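You operate a simulated robot arm through the tools that you are given. There is no shell and no other tool. Be economical: measure what you need, move in short steps, check, and stop when the job is done.

You are at the controls of a simulated robot arm. One attempt, no reset.

JOB
Key the coupling half: draw it back, drop key No. 6 in the keyway, push it home.
Fine: back off the coupling screw first and tighten it last; the key's head goes toward the motor. Where these are worked on the way, their far stop is far enough and under half their travel is too little: coupling half, coupling screw.

The check looks at the end state, three seconds after you hand in, the way a careful person would. Anything else that was tipped, shoved, dropped, spilled or broken makes it a failure.

ROBOT AND FRAMES
A 6-joint arm with a two-finger parallel gripper, fixed in place. Base frame: the origin is at the foot of the arm, x ahead of it, y to its left, z up; the work surface is at about z = 840. Lengths are in mm, angles in degrees, forces in N, time in s.
With the tool pointing down near the work surface it reaches from about 260 to 680 mm from the base axis. Its first joint turns from -66.0 to 66.0 degrees. Payload 2.9 kg.
Tool frame: the origin (TCP) lies between the finger pads and is the grasp point; the fingertips stand 30 mm ahead of it; z points along the fingers, y is the line along which they close. The gripper opens to 110 mm. The fingers are 20 mm wide and 10 mm thick; the gripper's body (48 by 112 mm) begins 55 mm behind the TCP.
Orientation is that of the tool frame in the base frame, as [roll, pitch, yaw] about the fixed x, y, z axes, in that order (R = Rz(yaw) Ry(pitch) Rx(roll)). With the fingers straight down and closing along the base's y, the tool's x points along the base's -x, its y along +y and its z along -z.

CONTROLS
- The arm moves only by the tool jog_arm. Its arguments are lists of equal length, an entry for each row: "delta_pos": the shift along the base's x, y, z in units of 30 mm (1.0 is 30 mm), a list of three; "dr": the turn, a rotation vector about the base's x, y, z in units of 5 degrees (1.0 is 5 degrees), a list of three; "claw": the finger opening in mm, from 0 to 110. In form: {"delta_pos": [[x, y, z], ...], "dr": [[wx, wy, wz], ...], "claw": [claw, ...]}. A call has 1 to 12 rows; each row shifts and turns the commanded pose from where the row before left it. A call with a number of a shift or a turn outside -1 to 1 is refused whole. Each row takes 0.2 s and may step no farther than 50 mm and 8.6 degrees from the row before; otherwise, or with a gripper value out of range, the whole call is refused. A pose out of reach is approached as far as the arm can. The call stops where the force on the tool passes 50 N (or 10 N more than at its start, if that is more) or the arm is blocked; 0.2 s more then pass. The fingers move at their own pace (about 108 mm/s each) and stop on an object; they squeeze with about 30 N. The grip force told is the motor's: it shows also when the fingers shut on nothing. Time passes only in rows, and 0.2 s behind the last, so rows that do not move let the fingers close. The reply holds the time, the measured pose of the TCP, the force on the tool along the base axes, the opening and the grip force, in the units named above and with some noise, with the torque about the TCP (base axes, N m) and any sound that the robot's microphone picked up.
- Cameras (640 x 400 px; columns grow to the right, rows downward): "scene" is fixed at [65.9, 426.8, 1414.7]; the picture's right is [-0.91, -0.42, 0.00], its down [-0.15, 0.32, -0.94] and it looks along [0.40, -0.85, -0.35] (base axes); focal length 349 px, centre (320, 200). "wrist" rides on the gripper at [72, 17, -103] in the tool frame; the picture's right is [-0.23, 0.97, 0.00], its down [-0.76, -0.18, -0.62] and it looks along [-0.61, -0.14, 0.78] (tool axes); focal length 222 px, centre (320, 200). There is no depth. A picture from a camera that has moved, and an enlarged one, comes with that camera's place and axes in the base frame and with its lens. The place of the scene camera against the robot may be out by one fixed shift of up to 18 mm in any direction.
- capture(camera): a new picture of that camera. The clock stands still meanwhile.
- zoom(camera, box): a new picture of the part [left, top, right, bottom] of that camera's present view, enlarged. The clock stands still meanwhile.
- close_job(): hands the job in; it is judged then, once.

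Work in short steps. Places have to be worked out from the pictures, the camera data and where the tool is seen: move nearer, look again, correct. Check each grasp and each placing, and mend what went wrong. You have 120 turns and 76 pictures in all, those below and enlarged ones among them. Open the gripper and draw the arm clear of the work before you hand the job in, unless the task says otherwise; then end with one line.

The tools are called after "Call:" as name(argument=value, ...) on one line, values as JSON. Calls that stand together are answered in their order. jog_arm: Moves the arm, as the interface text tells. Its arguments: {"type":"object","properties":{"delta_pos":{"type":"array"},"dr":{"type":"array"},"claw":{"type":"array"}},"required":["delta_pos","dr","claw"]} The other tools are called the same way: capture (camera) takes a picture; zoom (camera, box) takes an enlarged picture of a part of a camera's view; close_job () hands the job in.

At the start:

```text
t: 0.0
eef_pos: [330.9, -303.6, 1254.9]
tcp_rot: [180.0, 0.0, -180.0]
wrist_force: [0.6, -0.4, -0.5]
torque: [-0.02, 0.0, 0.01]
width: 110.1
grip_force: 0.1
```

scene: 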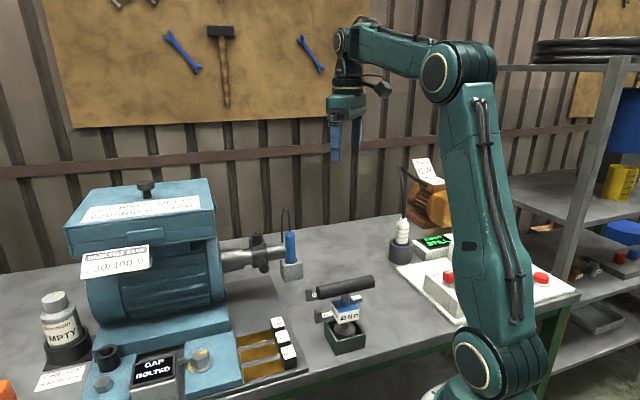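
wrist: 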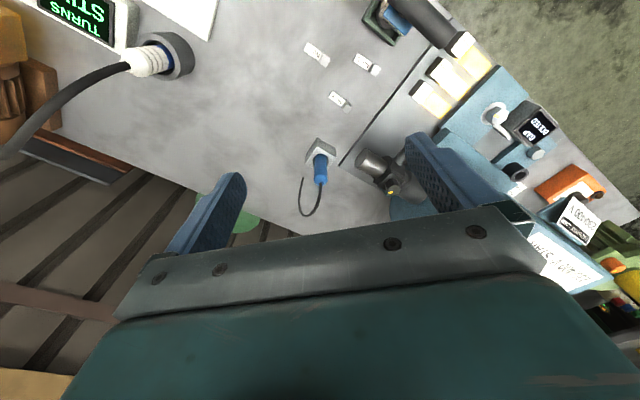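

I start by enlarging the scene view around the motor shaft, the keys and the tools.

Call:
zoom(camera="scene", box=[200, 190, 400, 390])

Call:
zoom(camera="scene", box=[30, 170, 310, 400])

Call:
zoom(camera="wrist", box=[280, 0, 600, 220])

Call:
zoom(camera="scene", box=[370, 140, 560, 340])

```text
2.00 times, centred on (300, 290) of scene
camera zoom: at [65.9, 426.8, 1414.7], right [-0.91, -0.42, 0.0], down [-0.15, 0.32, -0.94], along [0.4, -0.85, -0.35], focal length 698 px, centre (360, 20)
```

zoom: 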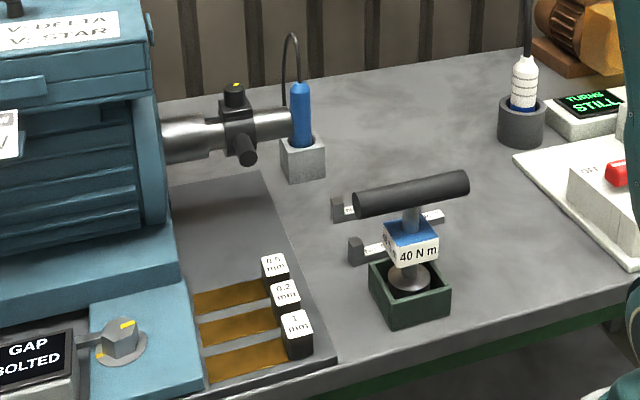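

```text
1.74 times, centred on (170, 285) of scene
camera zoom: at [65.9, 426.8, 1414.7], right [-0.91, -0.42, 0.0], down [-0.15, 0.32, -0.94], along [0.4, -0.85, -0.35], focal length 607 px, centre (581, 52)
```

zoom: 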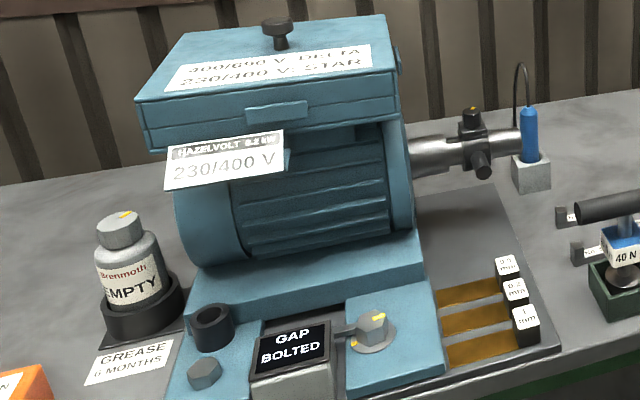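

```text
1.82 times, centred on (440, 110) of wrist
camera zoom: at [256.8, -286.3, 1357.8], right [0.23, 0.97, 0.0], down [0.76, -0.18, 0.62], along [0.61, -0.14, -0.78], focal length 404 px, centre (102, 364)
```

zoom: 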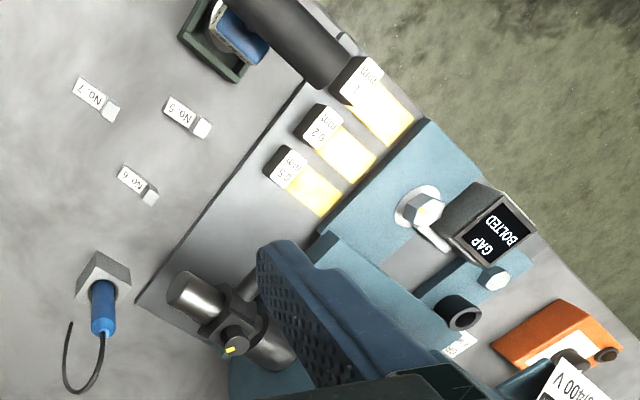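

```text
2.00 times, centred on (465, 240) of scene
camera zoom: at [65.9, 426.8, 1414.7], right [-0.91, -0.42, 0.0], down [-0.15, 0.32, -0.94], along [0.4, -0.85, -0.35], focal length 698 px, centre (30, 120)
```

zoom: 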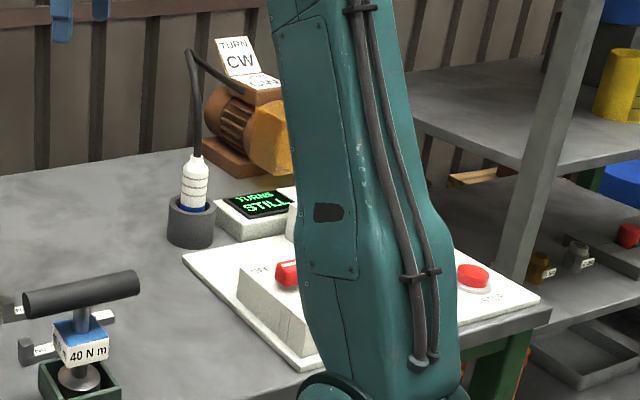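

Coupling estimated near (528, -208, 985), with key No. 6 near (400, -274, 845). I move in for a closer look, staying high.

Call:
jog_arm(delta_pos=[[0.5, 0.9, -0.7], [0.5, 0.9, -0.7], [0.5, 0.9, -0.7], [0.5, 0.9, -0.7]], dr=[[0, 0, 0], [0, 0, 0], [0, 0, 0], [0, 0, 0]], claw=[110, 110, 110, 110])

Call:
capture(camera="wrist")

Call:
zoom(camera="scene", box=[210, 200, 390, 310])

```text
t: 1.0
eef_pos: [391.4, -198.8, 1169.9]
tcp_rot: [-180.0, 0.0, 180.0]
wrist_force: [-0.6, -0.4, 0.9]
torque: [0.0, -0.01, 0.01]
width: 110.0
grip_force: 0.1
```

```text
69 pictures are left
camera wrist: at [318.7, -179.6, 1272.9], right [0.23, 0.97, 0.0], down [0.76, -0.18, 0.62], along [0.61, -0.14, -0.78], focal length 222 px, centre (320, 200)
```

wrist: 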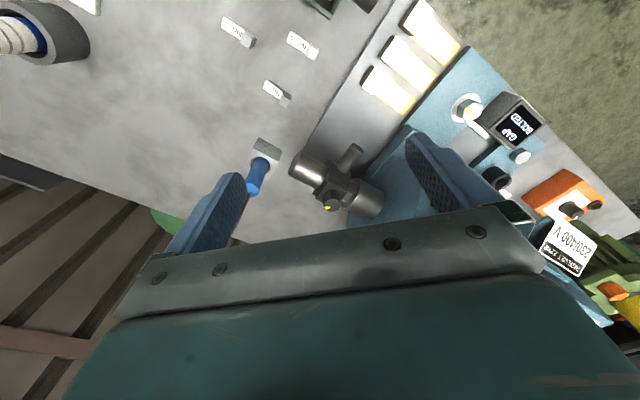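

```text
3.56 times, centred on (300, 255) of scene
camera zoom: at [66.0, 426.8, 1414.7], right [-0.91, -0.42, 0.0], down [-0.15, 0.32, -0.94], along [0.4, -0.85, -0.35], focal length 1240 px, centre (391, 4)
```

zoom: 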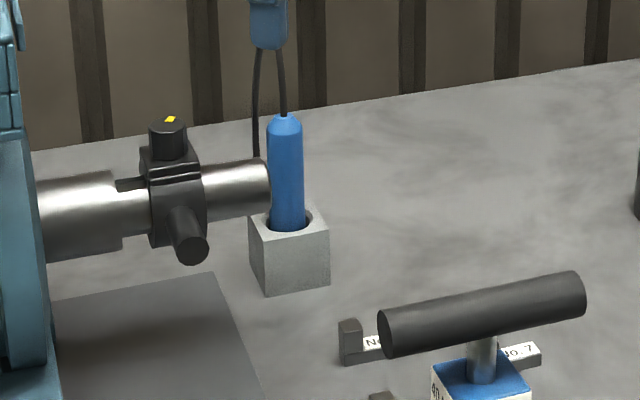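

I zoom on the coupling.

Call:
zoom(camera="wrist", box=[270, 130, 400, 230])

Call:
zoom(camera="wrist", box=[210, 0, 350, 120])

```text
4.00 times, centred on (335, 180) of wrist
camera zoom: at [318.7, -179.6, 1272.9], right [0.23, 0.97, 0.0], down [0.76, -0.18, 0.62], along [0.61, -0.14, -0.78], focal length 888 px, centre (260, 280)
```

zoom: 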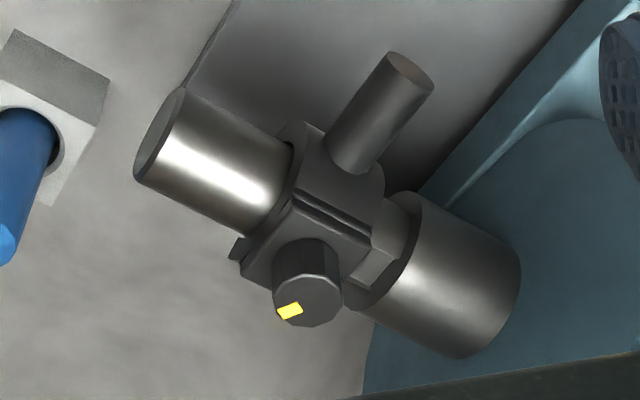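

```text
3.33 times, centred on (280, 60) of wrist
camera zoom: at [318.7, -179.6, 1272.9], right [0.23, 0.97, 0.0], down [0.76, -0.18, 0.62], along [0.61, -0.14, -0.78], focal length 740 px, centre (453, 667)
```

zoom: 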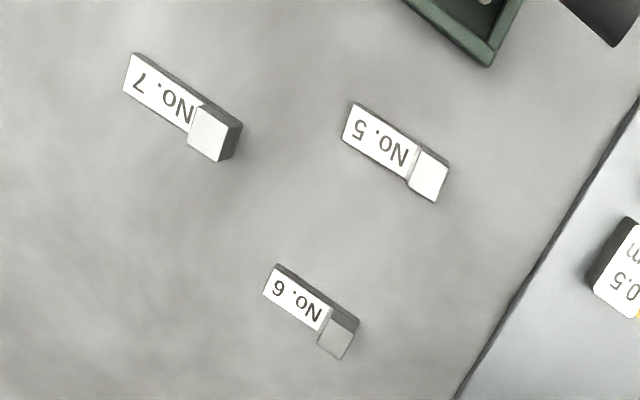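

Knob top is at about (538, -212, 1010) from the two views, so I move above it for a top view.

Call:
jog_arm(delta_pos=[[0.9, -0.1, -0.2], [0.9, -0.1, -0.2], [0.9, -0.1, -0.2], [0.9, -0.1, -0.2]], dr=[[0, 0, 0], [0, 0, 0], [0, 0, 0], [0, 0, 0]], claw=[110, 110, 110, 110])

Call:
capture(camera="wrist")

```text
t: 2.0
eef_pos: [497.7, -207.0, 1146.1]
tcp_rot: [-180.0, 0.1, 180.0]
wrist_force: [-0.5, -0.7, -0.9]
torque: [0.01, 0.02, 0.01]
width: 109.9
grip_force: 0.1
```

```text
65 pictures are left
camera wrist: at [425.1, -190.1, 1249.0], right [0.23, 0.97, 0.0], down [0.76, -0.18, 0.62], along [0.61, -0.14, -0.78], focal length 222 px, centre (320, 200)
```

wrist: 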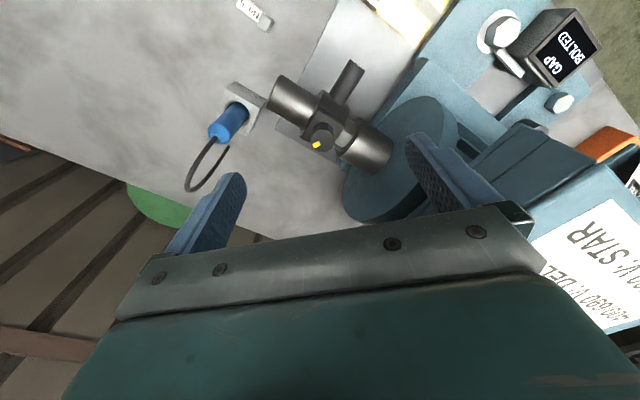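

Call:
zoom(camera="wrist", box=[255, 50, 415, 190])

```text
2.86 times, centred on (335, 120) of wrist
camera zoom: at [425.1, -190.1, 1249.0], right [0.23, 0.97, 0.0], down [0.76, -0.18, 0.62], along [0.61, -0.14, -0.78], focal length 635 px, centre (277, 429)
```

zoom: 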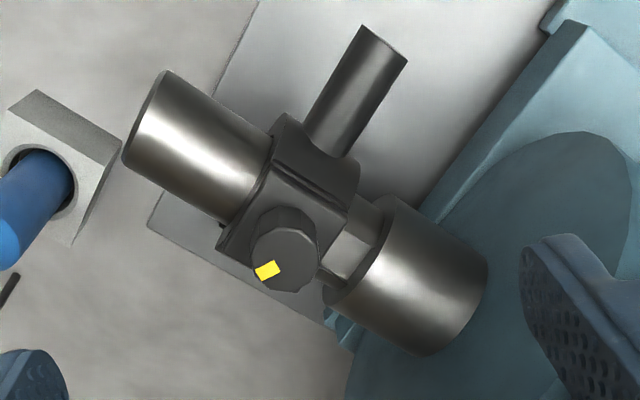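

Triangulating from the wrist views puts the knob top at about (516, -208, 1037). I move right over it, still above it, to refine that.

Call:
jog_arm(delta_pos=[[0.3, 0, -0.8], [0.3, 0, -0.8]], dr=[[0, 0, 0], [0, 0, 0]], claw=[110, 110])

Call:
capture(camera="wrist")

Call:
zoom(camera="scene", box=[210, 160, 330, 280])

```text
t: 2.6
eef_pos: [514.8, -206.4, 1096.5]
tcp_rot: [-179.9, 0.1, 180.0]
wrist_force: [-0.6, 0.1, -0.3]
torque: [0.0, 0.02, 0.02]
width: 109.8
grip_force: 0.1
```

```text
63 pictures are left
camera wrist: at [442.9, -189.1, 1200.4], right [0.23, 0.97, 0.0], down [0.76, -0.18, 0.62], along [0.61, -0.14, -0.78], focal length 222 px, centre (320, 200)
```

wrist: 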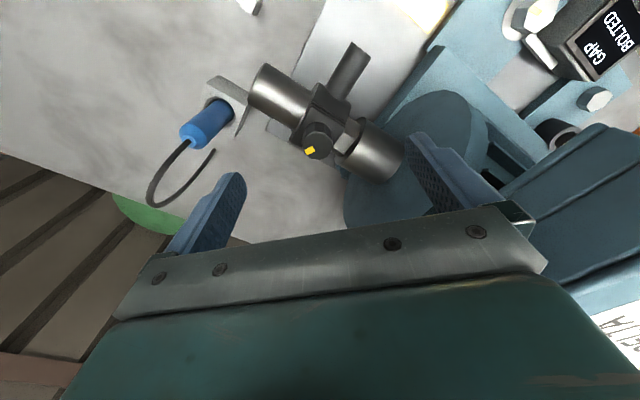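

```text
3.33 times, centred on (270, 220) of scene
camera zoom: at [65.9, 426.8, 1414.7], right [-0.91, -0.42, 0.0], down [-0.15, 0.32, -0.94], along [0.4, -0.85, -0.35], focal length 1163 px, centre (487, 133)
```

zoom: 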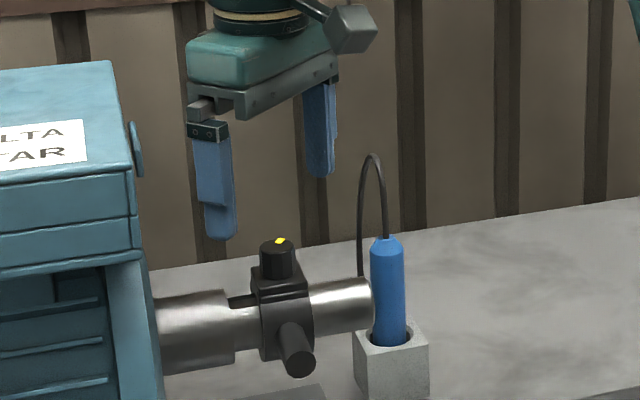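

All views agree on the knob top at about (509, -206, 1040). I partly close the fingers and descend to TCP z≈1053, so the tips go around the knob and stay above the block.

Call:
jog_arm(delta_pos=[[-0.2, 0.0, 0], [0, 0, -0.5], [0, 0, -0.5], [0, 0, -0.43]], dr=[[0, 0, 0], [0, 0, 0], [0, 0, 0], [0, 0, 0]], claw=[70, 60, 60, 60])

Call:
zoom(camera="scene", box=[220, 180, 320, 280])

Call:
zoom(camera="wrist", box=[220, 60, 440, 240])

```text
t: 3.6
eef_pos: [509.7, -206.0, 1055.0]
tcp_rot: [180.0, 0.1, -180.0]
wrist_force: [0.0, 1.0, -1.1]
torque: [-0.04, -0.01, 0.03]
width: 59.9
grip_force: 0.1
```

```text
4.00 times, centred on (270, 230) of scene
camera zoom: at [65.9, 426.8, 1414.7], right [-0.91, -0.42, 0.0], down [-0.15, 0.32, -0.94], along [0.4, -0.85, -0.35], focal length 1395 px, centre (520, 80)
```

zoom: 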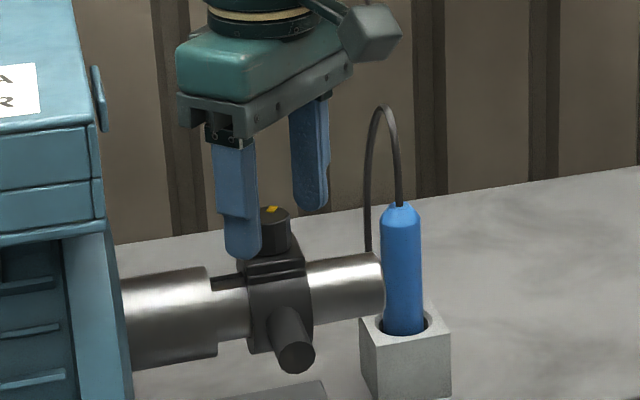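

```text
2.22 times, centred on (330, 150) of wrist
camera zoom: at [437.3, -190.1, 1158.0], right [0.23, 0.97, 0.0], down [0.76, -0.18, 0.62], along [0.61, -0.14, -0.78], focal length 494 px, centre (298, 311)
```

zoom: 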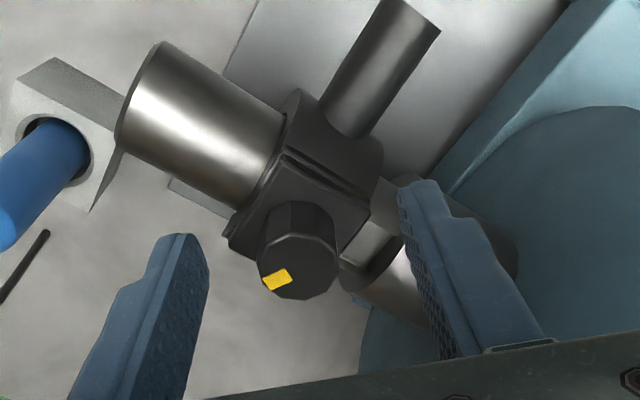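

The knob lies between the fingers and about 4 mm farther in x. I shift over, lower 3 mm more and close.

Call:
jog_arm(delta_pos=[[0.13, -0.03, -0.1], [0, 0, 0], [0, 0, 0]], dr=[[0, 0, 0], [0, 0, 0], [0, 0, 0]], claw=[60, 0, 0])

Call:
zoom(camera="wrist", box=[220, 60, 440, 240])

```text
t: 4.4
eef_pos: [514.1, -208.0, 1052.2]
tcp_rot: [180.0, 0.1, 179.7]
wrist_force: [0.0, -6.4, -1.4]
torque: [-0.18, -0.18, -0.06]
width: 24.8
grip_force: 45.2
```

```text
2.22 times, centred on (330, 150) of wrist
camera zoom: at [441.0, -191.8, 1155.3], right [0.23, 0.97, 0.0], down [0.76, -0.18, 0.62], along [0.61, -0.14, -0.78], focal length 494 px, centre (298, 311)
```

zoom: 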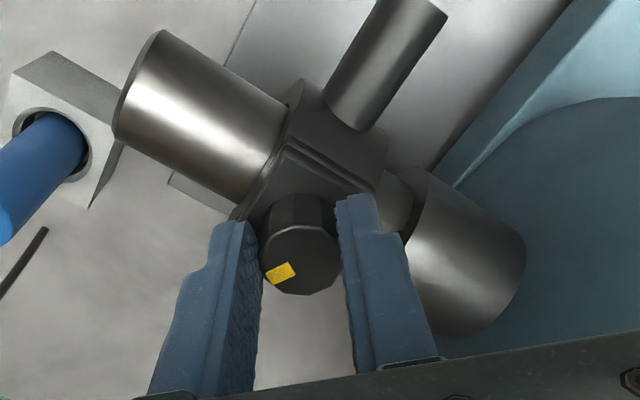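

The knob is gripped at 24.8 mm. I turn counter-clockwise (+z) 30° and read the torque.

Call:
jog_arm(delta_pos=[[0, -0.02, 0], [0, 0, 0], [0, 0, 0], [0, 0, 0], [0, 0, 0], [0, 0, 0]], dr=[[0, 0, 1], [0, 0, 1], [0, 0, 1], [0, 0, 1], [0, 0, 1], [0, 0, 1]], claw=[0, 0, 0, 0, 0, 0])

Call:
zoom(camera="scene", box=[220, 180, 320, 280])

```text
t: 5.8
eef_pos: [515.3, -211.6, 1052.5]
tcp_rot: [-179.9, 0.2, -150.1]
wrist_force: [12.5, -30.0, -7.6]
torque: [-0.81, 0.19, -0.21]
width: 24.7
grip_force: 44.5
```

```text
4.00 times, centred on (270, 230) of scene
camera zoom: at [66.5, 425.8, 1415.0], right [-0.91, -0.42, 0.0], down [-0.15, 0.32, -0.94], along [0.4, -0.85, -0.35], focal length 1395 px, centre (520, 80)
```

zoom: 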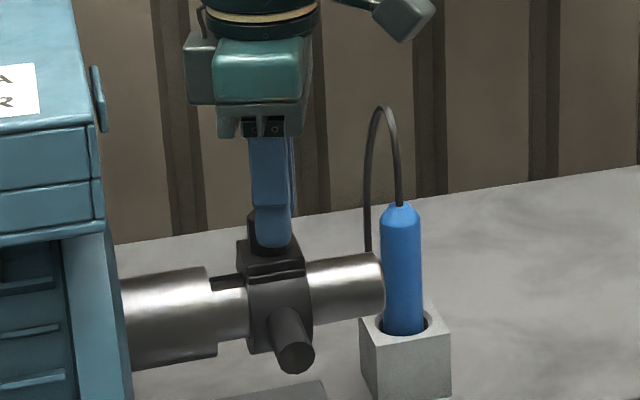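

The wrist turned freely, but a side force shows the tool is off-centre by about 2–3 mm. I relieve it and look.

Call:
jog_arm(delta_pos=[[0.04, -0.1, 0], [0, 0, 0]], dr=[[0, 0, 0], [0, 0, 0]], claw=[0, 0])

Call:
zoom(camera="wrist", box=[220, 60, 440, 240])

```text
t: 6.4
eef_pos: [514.9, -212.9, 1052.3]
tcp_rot: [179.9, 0.0, -149.8]
wrist_force: [2.3, -12.6, -6.1]
torque: [0.02, -0.8, -0.09]
width: 24.7
grip_force: 44.5
```

```text
2.22 times, centred on (330, 150) of wrist
camera zoom: at [443.4, -233.3, 1155.4], right [-0.29, 0.96, 0.0], down [0.75, 0.23, 0.62], along [0.6, 0.18, -0.78], focal length 494 px, centre (298, 311)
```

zoom: 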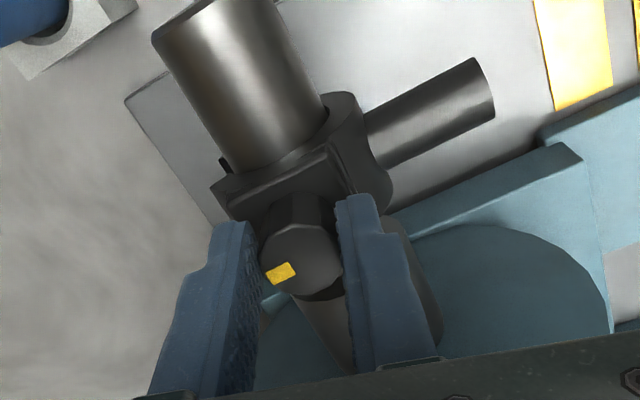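

The yellow mark turned with the fingers, so the screw is backing off. I continue turning, with a small recentering.

Call:
jog_arm(delta_pos=[[0.0, -0.06, 0], [0, 0, 0], [0, 0, 0], [0, 0, 0], [0, 0, 0], [0, 0, 0], [0, 0, 0], [0, 0, 0]], dr=[[0, 0, 1], [0, 0, 1], [0, 0, 1], [0, 0, 1], [0, 0, 1], [0, 0, 1], [0, 0, 1], [0, 0, 1]], claw=[0, 0, 0, 0, 0, 0, 0, 0])

Call:
zoom(camera="wrist", box=[220, 60, 440, 240])

```text
t: 8.2
eef_pos: [514.5, -216.3, 1051.8]
tcp_rot: [-179.9, -0.1, -110.1]
wrist_force: [13.1, -16.0, -12.3]
torque: [-0.49, -0.36, -0.06]
width: 24.4
grip_force: 44.9
```

```text
2.22 times, centred on (330, 150) of wrist
camera zoom: at [473.9, -277.8, 1155.4], right [-0.84, 0.55, 0.0], down [0.43, 0.65, 0.62], along [0.34, 0.52, -0.78], focal length 494 px, centre (298, 311)
```

zoom: 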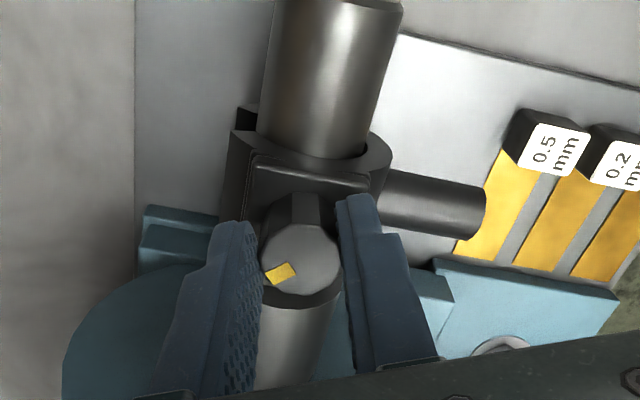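

Call:
zoom(camera="scene", box=[220, 180, 320, 280])

```text
4.00 times, centred on (270, 230) of scene
camera zoom: at [66.5, 426.2, 1414.8], right [-0.91, -0.42, 0.0], down [-0.15, 0.32, -0.94], along [0.4, -0.85, -0.35], focal length 1395 px, centre (520, 80)
```

zoom: 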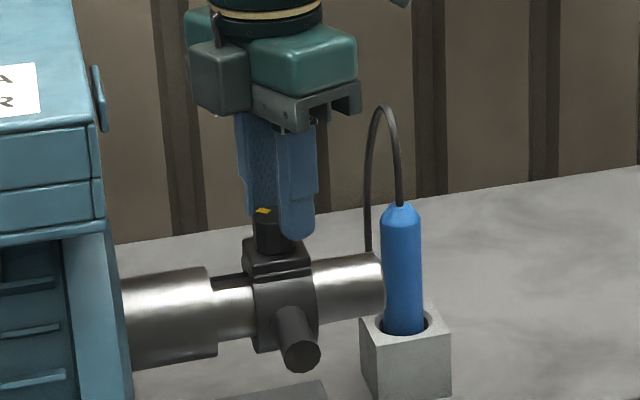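

The coupling has slid about 3 mm outward, so the screw is already loosening. I keep turning to find the stop.

Call:
jog_arm(delta_pos=[[0.03, -0.03, 0.02], [0, 0, 0], [0, 0, 0], [0, 0, 0], [0, 0, 0], [0, 0, 0], [0, 0, 0], [0, 0, 0]], dr=[[0, 0, 1], [0, 0, 1], [0, 0, 1], [0, 0, 1], [0, 0, 1], [0, 0, 1], [0, 0, 1], [0, 0, 1]], claw=[0, 0, 0, 0, 0, 0, 0, 0])

Call:
zoom(camera="wrist", box=[220, 60, 440, 240])

```text
t: 10.0
eef_pos: [517.9, -215.4, 1052.5]
tcp_rot: [-179.8, -0.2, -70.1]
wrist_force: [21.6, -21.0, -21.5]
torque: [-0.4, -0.22, -0.07]
width: 24.6
grip_force: 44.7
```

```text
2.22 times, centred on (330, 150) of wrist
camera zoom: at [526.0, -289.4, 1155.8], right [-0.99, -0.12, 0.0], down [-0.1, 0.78, 0.62], along [-0.07, 0.62, -0.78], focal length 494 px, centre (298, 311)
```

zoom: 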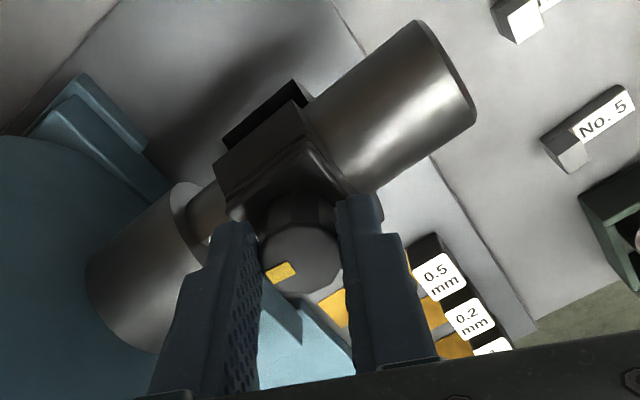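

I relieve the forces and compare the knob's height above the block.

Call:
jog_arm(delta_pos=[[0.07, -0.07, -0.05], [0, 0, 0]], dr=[[0, 0, 0], [0, 0, 0]], claw=[0, 0])

Call:
zoom(camera="scene", box=[220, 180, 320, 280])

```text
t: 10.6
eef_pos: [518.4, -215.9, 1053.3]
tcp_rot: [180.0, 0.2, -69.8]
wrist_force: [1.0, -0.7, -6.5]
torque: [-0.68, -0.37, -0.01]
width: 24.6
grip_force: 45.3
```

```text
4.00 times, centred on (270, 230) of scene
camera zoom: at [66.0, 426.8, 1414.7], right [-0.91, -0.42, 0.0], down [-0.15, 0.32, -0.94], along [0.4, -0.85, -0.35], focal length 1395 px, centre (520, 80)
```

zoom: 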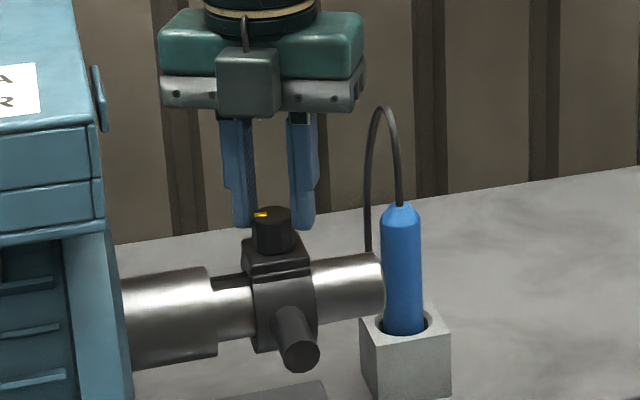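

The knob is rising relative to the block, and there is no stop yet. I turn another 40°.

Call:
jog_arm(delta_pos=[[0.0, 0, 0], [0, 0, 0], [0, 0, 0], [0, 0, 0], [0, 0, 0], [0, 0, 0], [0, 0, 0], [0, 0, 0]], dr=[[0, 0, 1], [0, 0, 1], [0, 0, 1], [0, 0, 1], [0, 0, 1], [0, 0, 1], [0, 0, 1], [0, 0, 1]], claw=[0, 0, 0, 0, 0, 0, 0, 0])

Call:
capture(camera="wrist")

```text
t: 12.4
eef_pos: [518.3, -216.9, 1051.5]
tcp_rot: [-179.9, 0.0, -29.9]
wrist_force: [0.7, 0.3, 6.1]
torque: [0.0, 0.0, -0.14]
width: 24.8
grip_force: 44.7
```

```text
52 pictures are left
camera wrist: at [572.0, -267.0, 1155.5], right [-0.68, -0.73, 0.0], down [-0.57, 0.53, 0.62], along [-0.45, 0.43, -0.78], focal length 222 px, centre (320, 200)
```

wrist: 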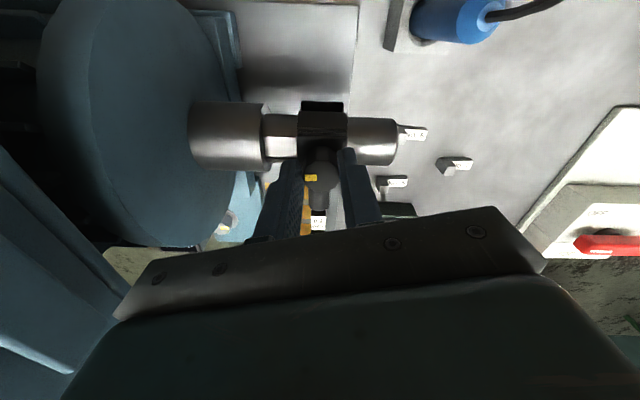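

Small reaction torque, no stop yet. I continue 30°.

Call:
jog_arm(delta_pos=[[0.0, 0, 0], [0, 0, 0], [0, 0, 0], [0, 0, 0], [0, 0, 0], [0, 0, 0]], dr=[[0, 0, 1], [0, 0, 1], [0, 0, 1], [0, 0, 1], [0, 0, 1], [0, 0, 1]], claw=[0, 0, 0, 0, 0, 0])

Call:
zoom(camera="scene", box=[200, 140, 340, 280])

```text
t: 12.9
eef_pos: [524.4, -211.9, 1053.4]
tcp_rot: [-178.6, 2.4, -24.8]
wrist_force: [-3.3, -8.7, 2.8]
torque: [-0.18, 1.12, -0.22]
width: 24.7
grip_force: 44.9
out of reach, approached as far as the arm can: row 1, 2
stopped in row 2: the force on the tool passed its limit at 66 N (the readings are from after the stop); the commanded pose is now the measured one
```

```text
2.86 times, centred on (270, 210) of scene
camera zoom: at [65.8, 426.6, 1414.8], right [-0.91, -0.42, 0.0], down [-0.15, 0.32, -0.94], along [0.4, -0.85, -0.35], focal length 996 px, centre (463, 171)
```

zoom: 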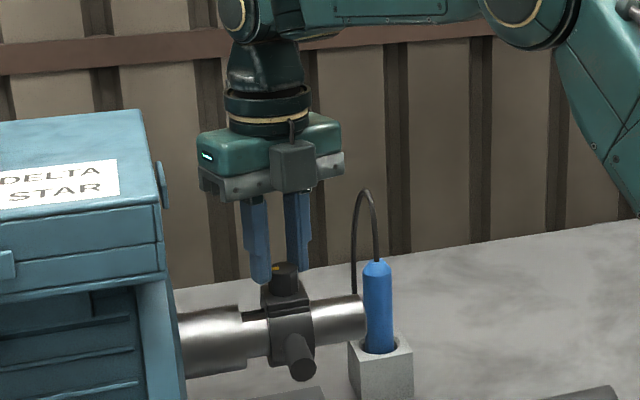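

The wrist joint reached its limit after 150°. I open, level the tool, lift off and wind the wrist back for another bite.

Call:
jog_arm(delta_pos=[[0, 0, 0], [0, 0, 0], [0, 0, 0.5], [0, 0, 0.5], [0, 0, 0], [0, 0, 0], [0, 0, 0], [0, 0, 0], [0, 0, 0], [0, 0, 0]], dr=[[0, 0, 0], [0, 0, 0], [-0.455, -0.319, -0.5], [0, 0, -1], [0, 0, -1], [0, 0, -1], [0, 0, -1], [0, 0, -1], [0, 0, -1], [0, 0, -1]], claw=[60, 60, 60, 60, 60, 60, 60, 60, 60, 60])

Call:
zoom(camera="wrist", box=[220, 60, 440, 240])

Call:
zoom(camera="scene", box=[230, 200, 310, 280])

```text
t: 15.1
eef_pos: [525.9, -210.4, 1083.3]
tcp_rot: [-179.8, -0.1, -62.1]
wrist_force: [0.4, -0.1, -0.1]
torque: [-0.01, -0.02, -0.02]
width: 59.9
grip_force: 0.0
```

```text
2.22 times, centred on (330, 150) of wrist
camera zoom: at [543.4, -281.6, 1186.3], right [-0.97, -0.25, 0.0], down [-0.2, 0.76, 0.62], along [-0.16, 0.6, -0.78], focal length 494 px, centre (298, 311)
```

zoom: 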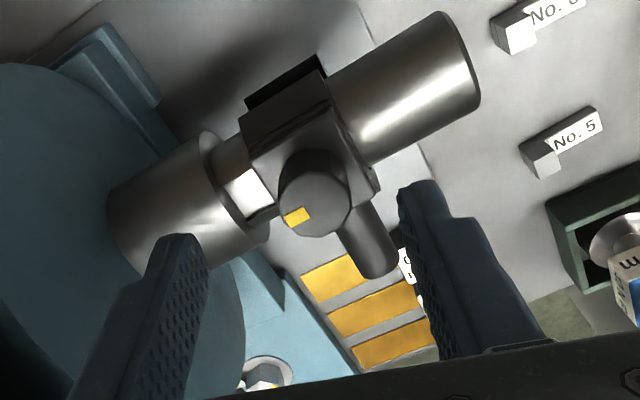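

```text
5.00 times, centred on (270, 240) of scene
camera zoom: at [65.9, 426.8, 1414.7], right [-0.91, -0.42, 0.0], down [-0.15, 0.32, -0.94], along [0.4, -0.85, -0.35], focal length 1744 px, centre (570, 0)
```

zoom: 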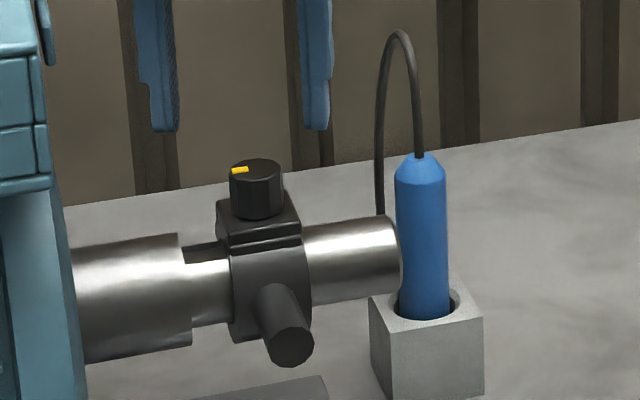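

The screw has turned about 150° and the knob centre is now near (522, -217). I wind back about 180° above it.

Call:
jog_arm(delta_pos=[[-0.13, -0.23, 0], [0, 0, 0], [0, 0, 0], [0, 0, 0], [0, 0, 0], [0, 0, 0], [0, 0, 0], [0, 0, 0], [0, 0, 0], [0, 0, 0], [0, 0, 0], [0, 0, 0]], dr=[[0, 0, -1], [0, 0, -1], [0, 0, -1], [0, 0, -1], [0, 0, -1], [0, 0, -1], [0, 0, -1], [0, 0, -1], [0, 0, -1], [0, 0, -1], [0, 0, -1], [0, 0, -1]], claw=[60, 60, 60, 60, 60, 60, 60, 60, 60, 60, 60, 60])

Call:
jog_arm(delta_pos=[[0, 0, 0], [0, 0, 0], [0, 0, 0], [0, 0, 0], [0, 0, 0], [0, 0, 0], [0, 0, 0], [0, 0, 0], [0, 0, 0], [0, 0, 0], [0, 0, 0], [0, 0, 0]], dr=[[0, 0, -1], [0, 0, -1], [0, 0, -1], [0, 0, -1], [0, 0, -1], [0, 0, -1], [0, 0, -1], [0, 0, -1], [0, 0, -1], [0, 0, -1], [0, 0, -1], [0, 0, -1]], claw=[60, 60, 60, 60, 60, 60, 60, 60, 60, 60, 60, 60])

Call:
jog_arm(delta_pos=[[0, 0, 0], [0, 0, 0], [0, 0, 0], [0, 0, 0], [0, 0, 0], [0, 0, 0], [0, 0, 0], [0, 0, 0], [0, 0, 0], [0, 0, 0], [0, 0, 0], [0, 0, 0]], dr=[[0, 0, -1], [0, 0, -1], [0, 0, -1], [0, 0, -1], [0, 0, -1], [0, 0, -1], [0, 0, -1], [0, 0, -1], [0, 0, -1], [0, 0, -1], [0, 0, -1], [0, 0, -1]], claw=[60, 60, 60, 60, 60, 60, 60, 60, 60, 60, 60, 60])

Call:
capture(camera="wrist")

```text
t: 17.7
eef_pos: [520.3, -216.5, 1082.4]
tcp_rot: [-179.9, 0.0, -122.3]
wrist_force: [-0.5, -0.5, 0.0]
torque: [0.01, 0.02, -0.01]
width: 60.0
grip_force: 0.0
```

```text
t: 20.3
eef_pos: [519.6, -216.6, 1082.7]
tcp_rot: [-179.9, -0.1, 177.8]
wrist_force: [-0.1, -0.5, 0.0]
torque: [0.04, 0.0, -0.02]
width: 60.0
grip_force: 0.0
```

```text
t: 22.9
eef_pos: [521.1, -217.2, 1082.6]
tcp_rot: [-179.9, -0.1, 117.8]
wrist_force: [1.0, -0.8, -0.3]
torque: [0.0, 0.04, -0.02]
width: 59.8
grip_force: 0.1
```

```text
48 pictures are left
camera wrist: at [501.9, -145.3, 1186.4], right [0.97, 0.25, 0.0], down [0.2, -0.76, 0.62], along [0.16, -0.6, -0.78], focal length 222 px, centre (320, 200)
```

wrist: 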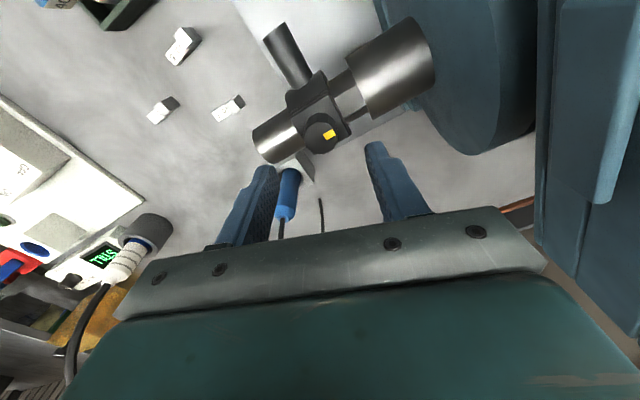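

The two opposite wrist views disagree with z=1041, so I enlarge this one to pin the knob down.

Call:
zoom(camera="wrist", box=[240, 60, 400, 200])

```text
2.86 times, centred on (320, 130) of wrist
camera zoom: at [501.9, -145.3, 1186.4], right [0.97, 0.25, 0.0], down [0.2, -0.76, 0.62], along [0.16, -0.6, -0.78], focal length 635 px, centre (320, 400)
```

zoom: 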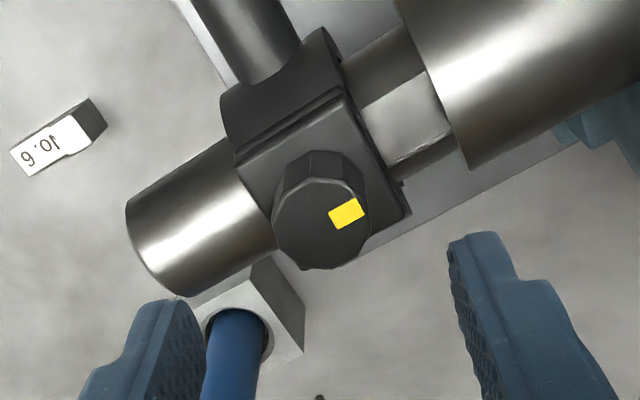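

Both views now give the knob top at about (519, -210, 1027), so the first grip only caught its upper part. I centre on it and go down to TCP z≈1045, then close.

Call:
jog_arm(delta_pos=[[-0.05, 0.24, 0], [0, 0, -0.5], [0, 0, -0.5], [0, 0, -0.24], [0, 0, 0], [0, 0, 0]], dr=[[0, 0, 0], [0, 0, 0], [0, 0, 0], [0, 0, 0], [0, 0, 0], [0, 0, 0]], claw=[50, 50, 50, 50, 0, 0])

Call:
zoom(camera="wrist", box=[220, 60, 440, 240])

```text
t: 24.3
eef_pos: [518.3, -210.7, 1046.3]
tcp_rot: [-179.9, -0.1, 117.8]
wrist_force: [0.6, -0.5, -1.7]
torque: [-0.1, -0.2, -0.04]
width: 24.2
grip_force: 45.2
```

```text
2.22 times, centred on (330, 150) of wrist
camera zoom: at [500.4, -138.1, 1149.0], right [0.97, 0.25, 0.0], down [0.2, -0.76, 0.62], along [0.16, -0.6, -0.78], focal length 494 px, centre (298, 311)
```

zoom: 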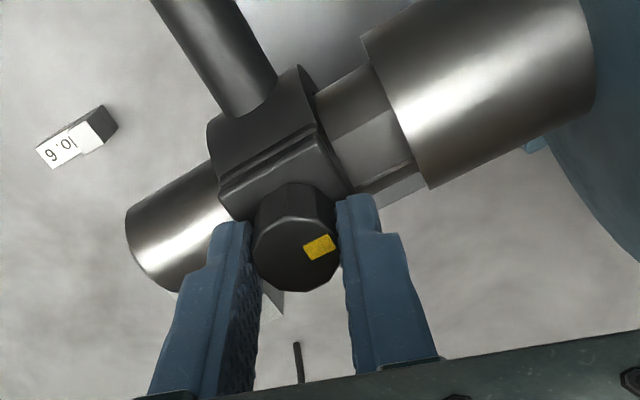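

The grip is centred and the forces are near zero. I turn on CCW by 60°.

Call:
jog_arm(delta_pos=[[0, 0, 0], [0, 0, 0], [0, 0, 0], [0, 0, 0], [0, 0, 0], [0, 0, 0], [0, 0, 0], [0, 0, 0], [0, 0, 0], [0, 0, 0], [0, 0, 0], [0, 0, 0]], dr=[[0, 0, 1], [0, 0, 1], [0, 0, 1], [0, 0, 1], [0, 0, 1], [0, 0, 1], [0, 0, 1], [0, 0, 1], [0, 0, 1], [0, 0, 1], [0, 0, 1], [0, 0, 1]], claw=[0, 0, 0, 0, 0, 0, 0, 0, 0, 0, 0, 0])

Call:
zoom(camera="wrist", box=[220, 60, 440, 240])

```text
t: 26.9
eef_pos: [520.0, -209.3, 1046.8]
tcp_rot: [-179.9, 0.0, 178.0]
wrist_force: [0.5, -1.9, 0.4]
torque: [0.38, 0.01, -0.31]
width: 25.4
grip_force: 44.6
```

```text
2.22 times, centred on (330, 150) of wrist
camera zoom: at [448.0, -190.2, 1149.4], right [0.26, 0.97, 0.0], down [0.76, -0.2, 0.62], along [0.6, -0.16, -0.78], focal length 494 px, centre (298, 311)
```

zoom: 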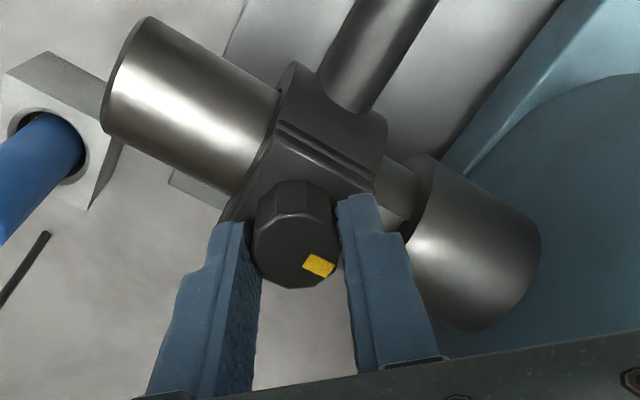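

The mark shifted relative to the pads and the torque rose, so this could be the far stop. I turn 30° more to test.

Call:
jog_arm(delta_pos=[[0, 0, 0], [0, 0, 0], [0, 0, 0], [0, 0, 0], [0, 0, 0], [0, 0, 0]], dr=[[0, 0, 1], [0, 0, 1], [0, 0, 1], [0, 0, 1], [0, 0, 1], [0, 0, 1]], claw=[0, 0, 0, 0, 0, 0])

Call:
zoom(camera="wrist", box=[220, 60, 440, 240])

```text
t: 28.3
eef_pos: [519.9, -209.8, 1046.8]
tcp_rot: [-180.0, 0.0, -152.1]
wrist_force: [0.2, -0.7, 2.0]
torque: [0.44, 0.02, -0.48]
width: 25.7
grip_force: 45.2
```

```text
2.22 times, centred on (330, 150) of wrist
camera zoom: at [447.1, -228.0, 1148.9], right [-0.26, 0.97, 0.0], down [0.76, 0.2, 0.62], along [0.6, 0.16, -0.78], focal length 494 px, centre (298, 311)
```

zoom: 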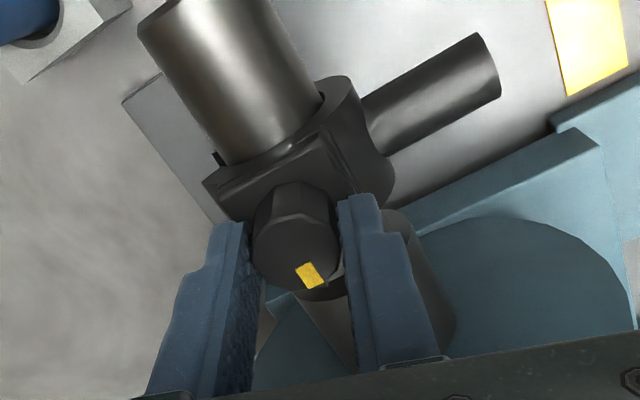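

The mark stayed fixed in absolute angle while the pads slipped, so the screw is at its back-off stop. I open, turn to yaw ≈130 so the fingers close along the shaft axis, and regrip the knob to draw the coupling.

Call:
jog_arm(delta_pos=[[0, 0, 0], [0, 0, 0], [0, 0, 0], [0, 0, 0], [0, 0, 0], [0, 0, 0], [0, 0, 0], [0, 0, 0], [0, 0, 0], [0, 0, 0], [0, 0, 0], [0, 0, 0]], dr=[[0, 0, 0], [0, 0, -1], [0, 0, -1], [0, 0, -1], [0, 0, -1], [0, 0, -1], [0, 0, -1], [0, 0, -1], [0, 0, -1], [0, 0, -1], [0, 0, -1], [0, 0, -1]], claw=[50, 50, 50, 50, 50, 50, 50, 50, 50, 50, 50, 50])

Call:
jog_arm(delta_pos=[[0, 0, 0], [0, 0, 0], [0, 0, 0], [0, 0, 0], [0, 0, 0], [0, 0, 0]], dr=[[0, 0, -1], [0, 0, -1], [0, 0, -1], [0, 0, -1], [0, 0, -0.5], [0, 0, 0]], claw=[50, 50, 50, 50, 0, 0])

Call:
jog_arm(delta_pos=[[-0.127, -0.108, 0], [-0.127, -0.108, 0], [-0.127, -0.108, 0], [-0.127, -0.108, 0], [0, 0, 0]], dr=[[0, 0, 0], [0, 0, 0], [0, 0, 0], [0, 0, 0], [0, 0, 0]], claw=[0, 0, 0, 0, 0])

Call:
capture(camera="wrist")

```text
t: 30.9
eef_pos: [520.8, -211.2, 1046.3]
tcp_rot: [-179.9, 0.0, 152.9]
wrist_force: [0.1, 0.1, -0.3]
torque: [0.0, -0.03, -0.04]
width: 50.4
grip_force: 0.0
```

```text
t: 32.3
eef_pos: [520.1, -210.9, 1045.4]
tcp_rot: [-179.9, 0.0, 130.3]
wrist_force: [-3.3, -1.8, -1.7]
torque: [0.09, -0.4, 0.03]
width: 25.4
grip_force: 44.9
```

```text
t: 33.5
eef_pos: [504.8, -224.5, 1045.0]
tcp_rot: [-180.0, 0.1, 130.2]
wrist_force: [16.5, -15.5, -5.7]
torque: [0.14, -0.51, 0.01]
width: 25.3
grip_force: 45.6
```

```text
43 pictures are left
camera wrist: at [471.1, -157.9, 1148.9], right [0.89, 0.46, 0.0], down [0.36, -0.69, 0.62], along [0.28, -0.56, -0.78], focal length 222 px, centre (320, 200)
```

wrist: 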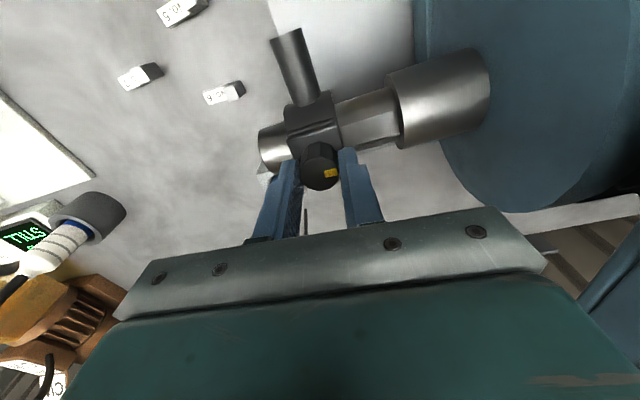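

It slides freely, and the side force says the axis is nearer 44°. I correct and pull on toward the stop.

Call:
jog_arm(delta_pos=[[0.05, -0.05, 0], [-0.12, -0.116, 0], [-0.12, -0.116, 0], [-0.12, -0.116, 0], [0, 0, 0]], dr=[[0, 0, 0], [0, 0, 0], [0, 0, 0], [0, 0, 0], [0, 0, 0]], claw=[0, 0, 0, 0, 0])

Call:
zoom(camera="scene", box=[210, 180, 330, 280])

```text
t: 34.7
eef_pos: [495.6, -235.1, 1045.4]
tcp_rot: [-179.9, -0.3, 130.3]
wrist_force: [2.3, 0.8, 1.2]
torque: [0.27, -0.41, -0.03]
width: 25.2
grip_force: 45.1
```

```text
4.00 times, centred on (270, 230) of scene
camera zoom: at [66.0, 426.8, 1414.7], right [-0.91, -0.42, 0.0], down [-0.15, 0.32, -0.94], along [0.4, -0.85, -0.35], focal length 1395 px, centre (520, 80)
```

zoom: 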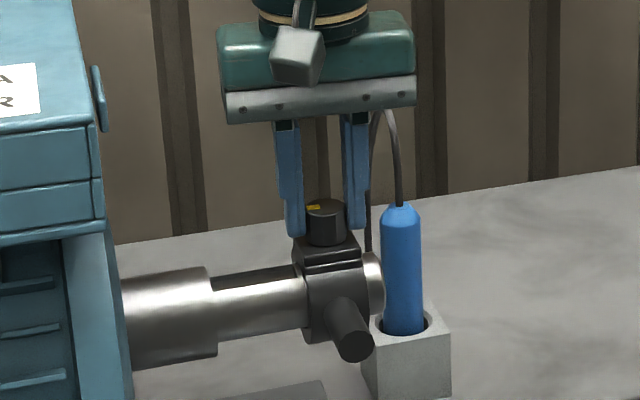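

The keyway is now exposed along the shaft top, and the coupling has moved about 34 mm. I pull gently further to find the stop.

Call:
jog_arm(delta_pos=[[-0.06, -0.058, 0], [-0.06, -0.058, 0], [-0.06, -0.058, 0], [0, 0, 0]], dr=[[0, 0, 0], [0, 0, 0], [0, 0, 0], [0, 0, 0]], claw=[0, 0, 0, 0])

```text
t: 35.7
eef_pos: [489.5, -240.5, 1046.3]
tcp_rot: [-179.9, -0.1, 130.4]
wrist_force: [-2.8, 4.9, 1.0]
torque: [0.37, -0.32, 0.01]
width: 25.2
grip_force: 44.8
```

Call:
zoom(camera="wrist", box=[240, 20, 500, 220])

Call:
zoom(camera="scene", box=[230, 220, 310, 270])

```text
2.00 times, centred on (370, 120) of wrist
camera zoom: at [455.6, -174.0, 1149.3], right [0.89, 0.46, 0.0], down [0.36, -0.7, 0.62], along [0.28, -0.55, -0.78], focal length 444 px, centre (220, 360)
```

zoom: 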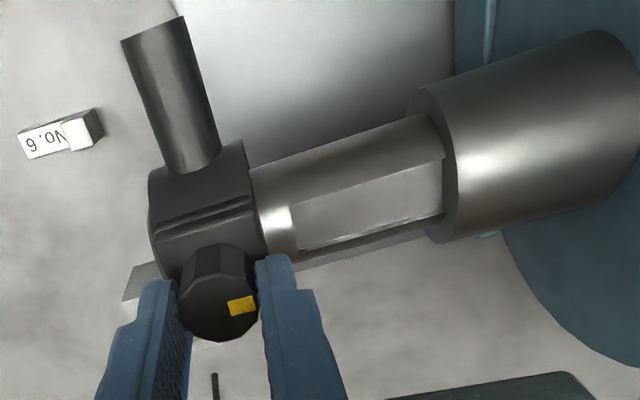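

```text
8.00 times, centred on (270, 245) of scene
camera zoom: at [65.8, 426.9, 1414.7], right [-0.91, -0.42, 0.0], down [-0.15, 0.32, -0.94], along [0.4, -0.85, -0.35], focal length 2790 px, centre (720, -160)
```

zoom: 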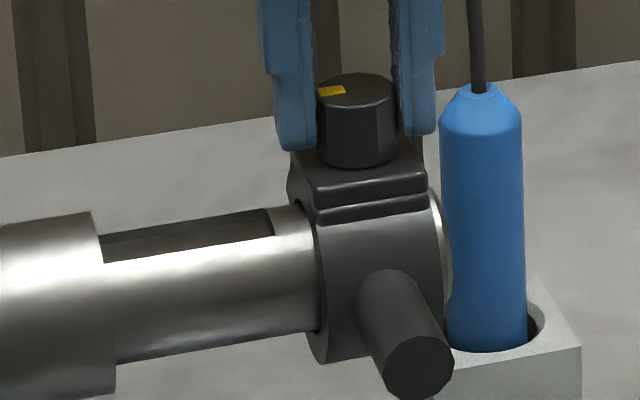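

The keyway pocket is fully exposed between the shoulder and the coupling, and the coupling has been drawn about 43 mm. I release, lift, turn to yaw ≈-135 (closing across the key) and travel over key No. 6 near (390, -278).

Call:
jog_arm(delta_pos=[[0, 0, 0], [0, 0, 0], [0, 0, 0.5], [0, 0, 0.7], [0, 0, 0.7], [-0.5, -0.2, 0], [-0.5, -0.2, 0], [-0.5, -0.2, 0], [-0.5, -0.2, 0], [-0.5, -0.2, 0], [-0.5, -0.2, 0], [0, 0, 0]], dr=[[0, 0, 0], [0, 0, 0], [0, 0, 0], [0, 0, 1], [0, 0, 1], [0, 0, 1], [0, 0, 1], [0, 0, 1], [0, 0, 1], [0, 0, 1], [0, 0, 1], [0, 0, 1]], claw=[50, 50, 50, 50, 50, 50, 50, 50, 50, 50, 50, 50])

Call:
jog_arm(delta_pos=[[0, 0, -1], [0, 0, -1], [0, 0, -1], [0, 0, -0.5], [0, 0, 0], [0, 0, 0], [0, 0, 0], [0, 0, 0], [0, 0, 0], [0, 0, 0]], dr=[[0, 0, 1], [0, 0, 1], [0, 0, 1], [0, 0, 1], [0, 0, 1], [0, 0, 1], [0, 0, 1], [0, 0, 1], [0, 0, 1], [0, 0, 1]], claw=[50, 50, 50, 50, 50, 50, 50, 50, 50, 50])

Call:
capture(camera="wrist")

```text
t: 38.3
eef_pos: [400.1, -277.9, 1102.5]
tcp_rot: [-179.9, -0.1, 175.4]
wrist_force: [-0.6, -0.4, -0.5]
torque: [0.01, -0.02, 0.01]
width: 50.1
grip_force: 0.1
```

```text
t: 40.5
eef_pos: [400.6, -276.8, 998.6]
tcp_rot: [-179.9, -0.1, -134.5]
wrist_force: [-0.8, -0.1, 0.5]
torque: [0.02, -0.02, -0.01]
width: 50.3
grip_force: 0.0
```

```text
39 pictures are left
camera wrist: at [336.1, -315.5, 1101.6], right [-0.53, 0.85, 0.0], down [0.66, 0.42, 0.62], along [0.53, 0.33, -0.78], focal length 222 px, centre (320, 200)
```

wrist: 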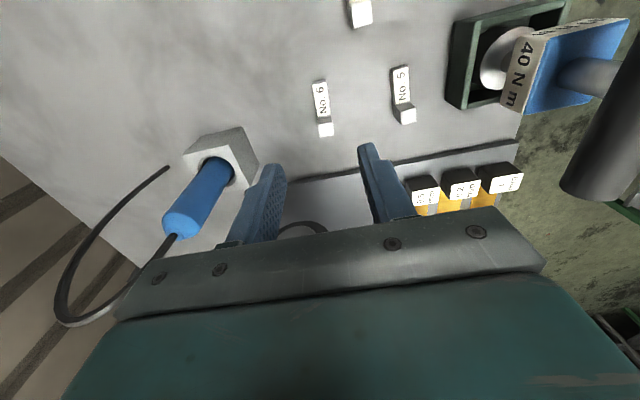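

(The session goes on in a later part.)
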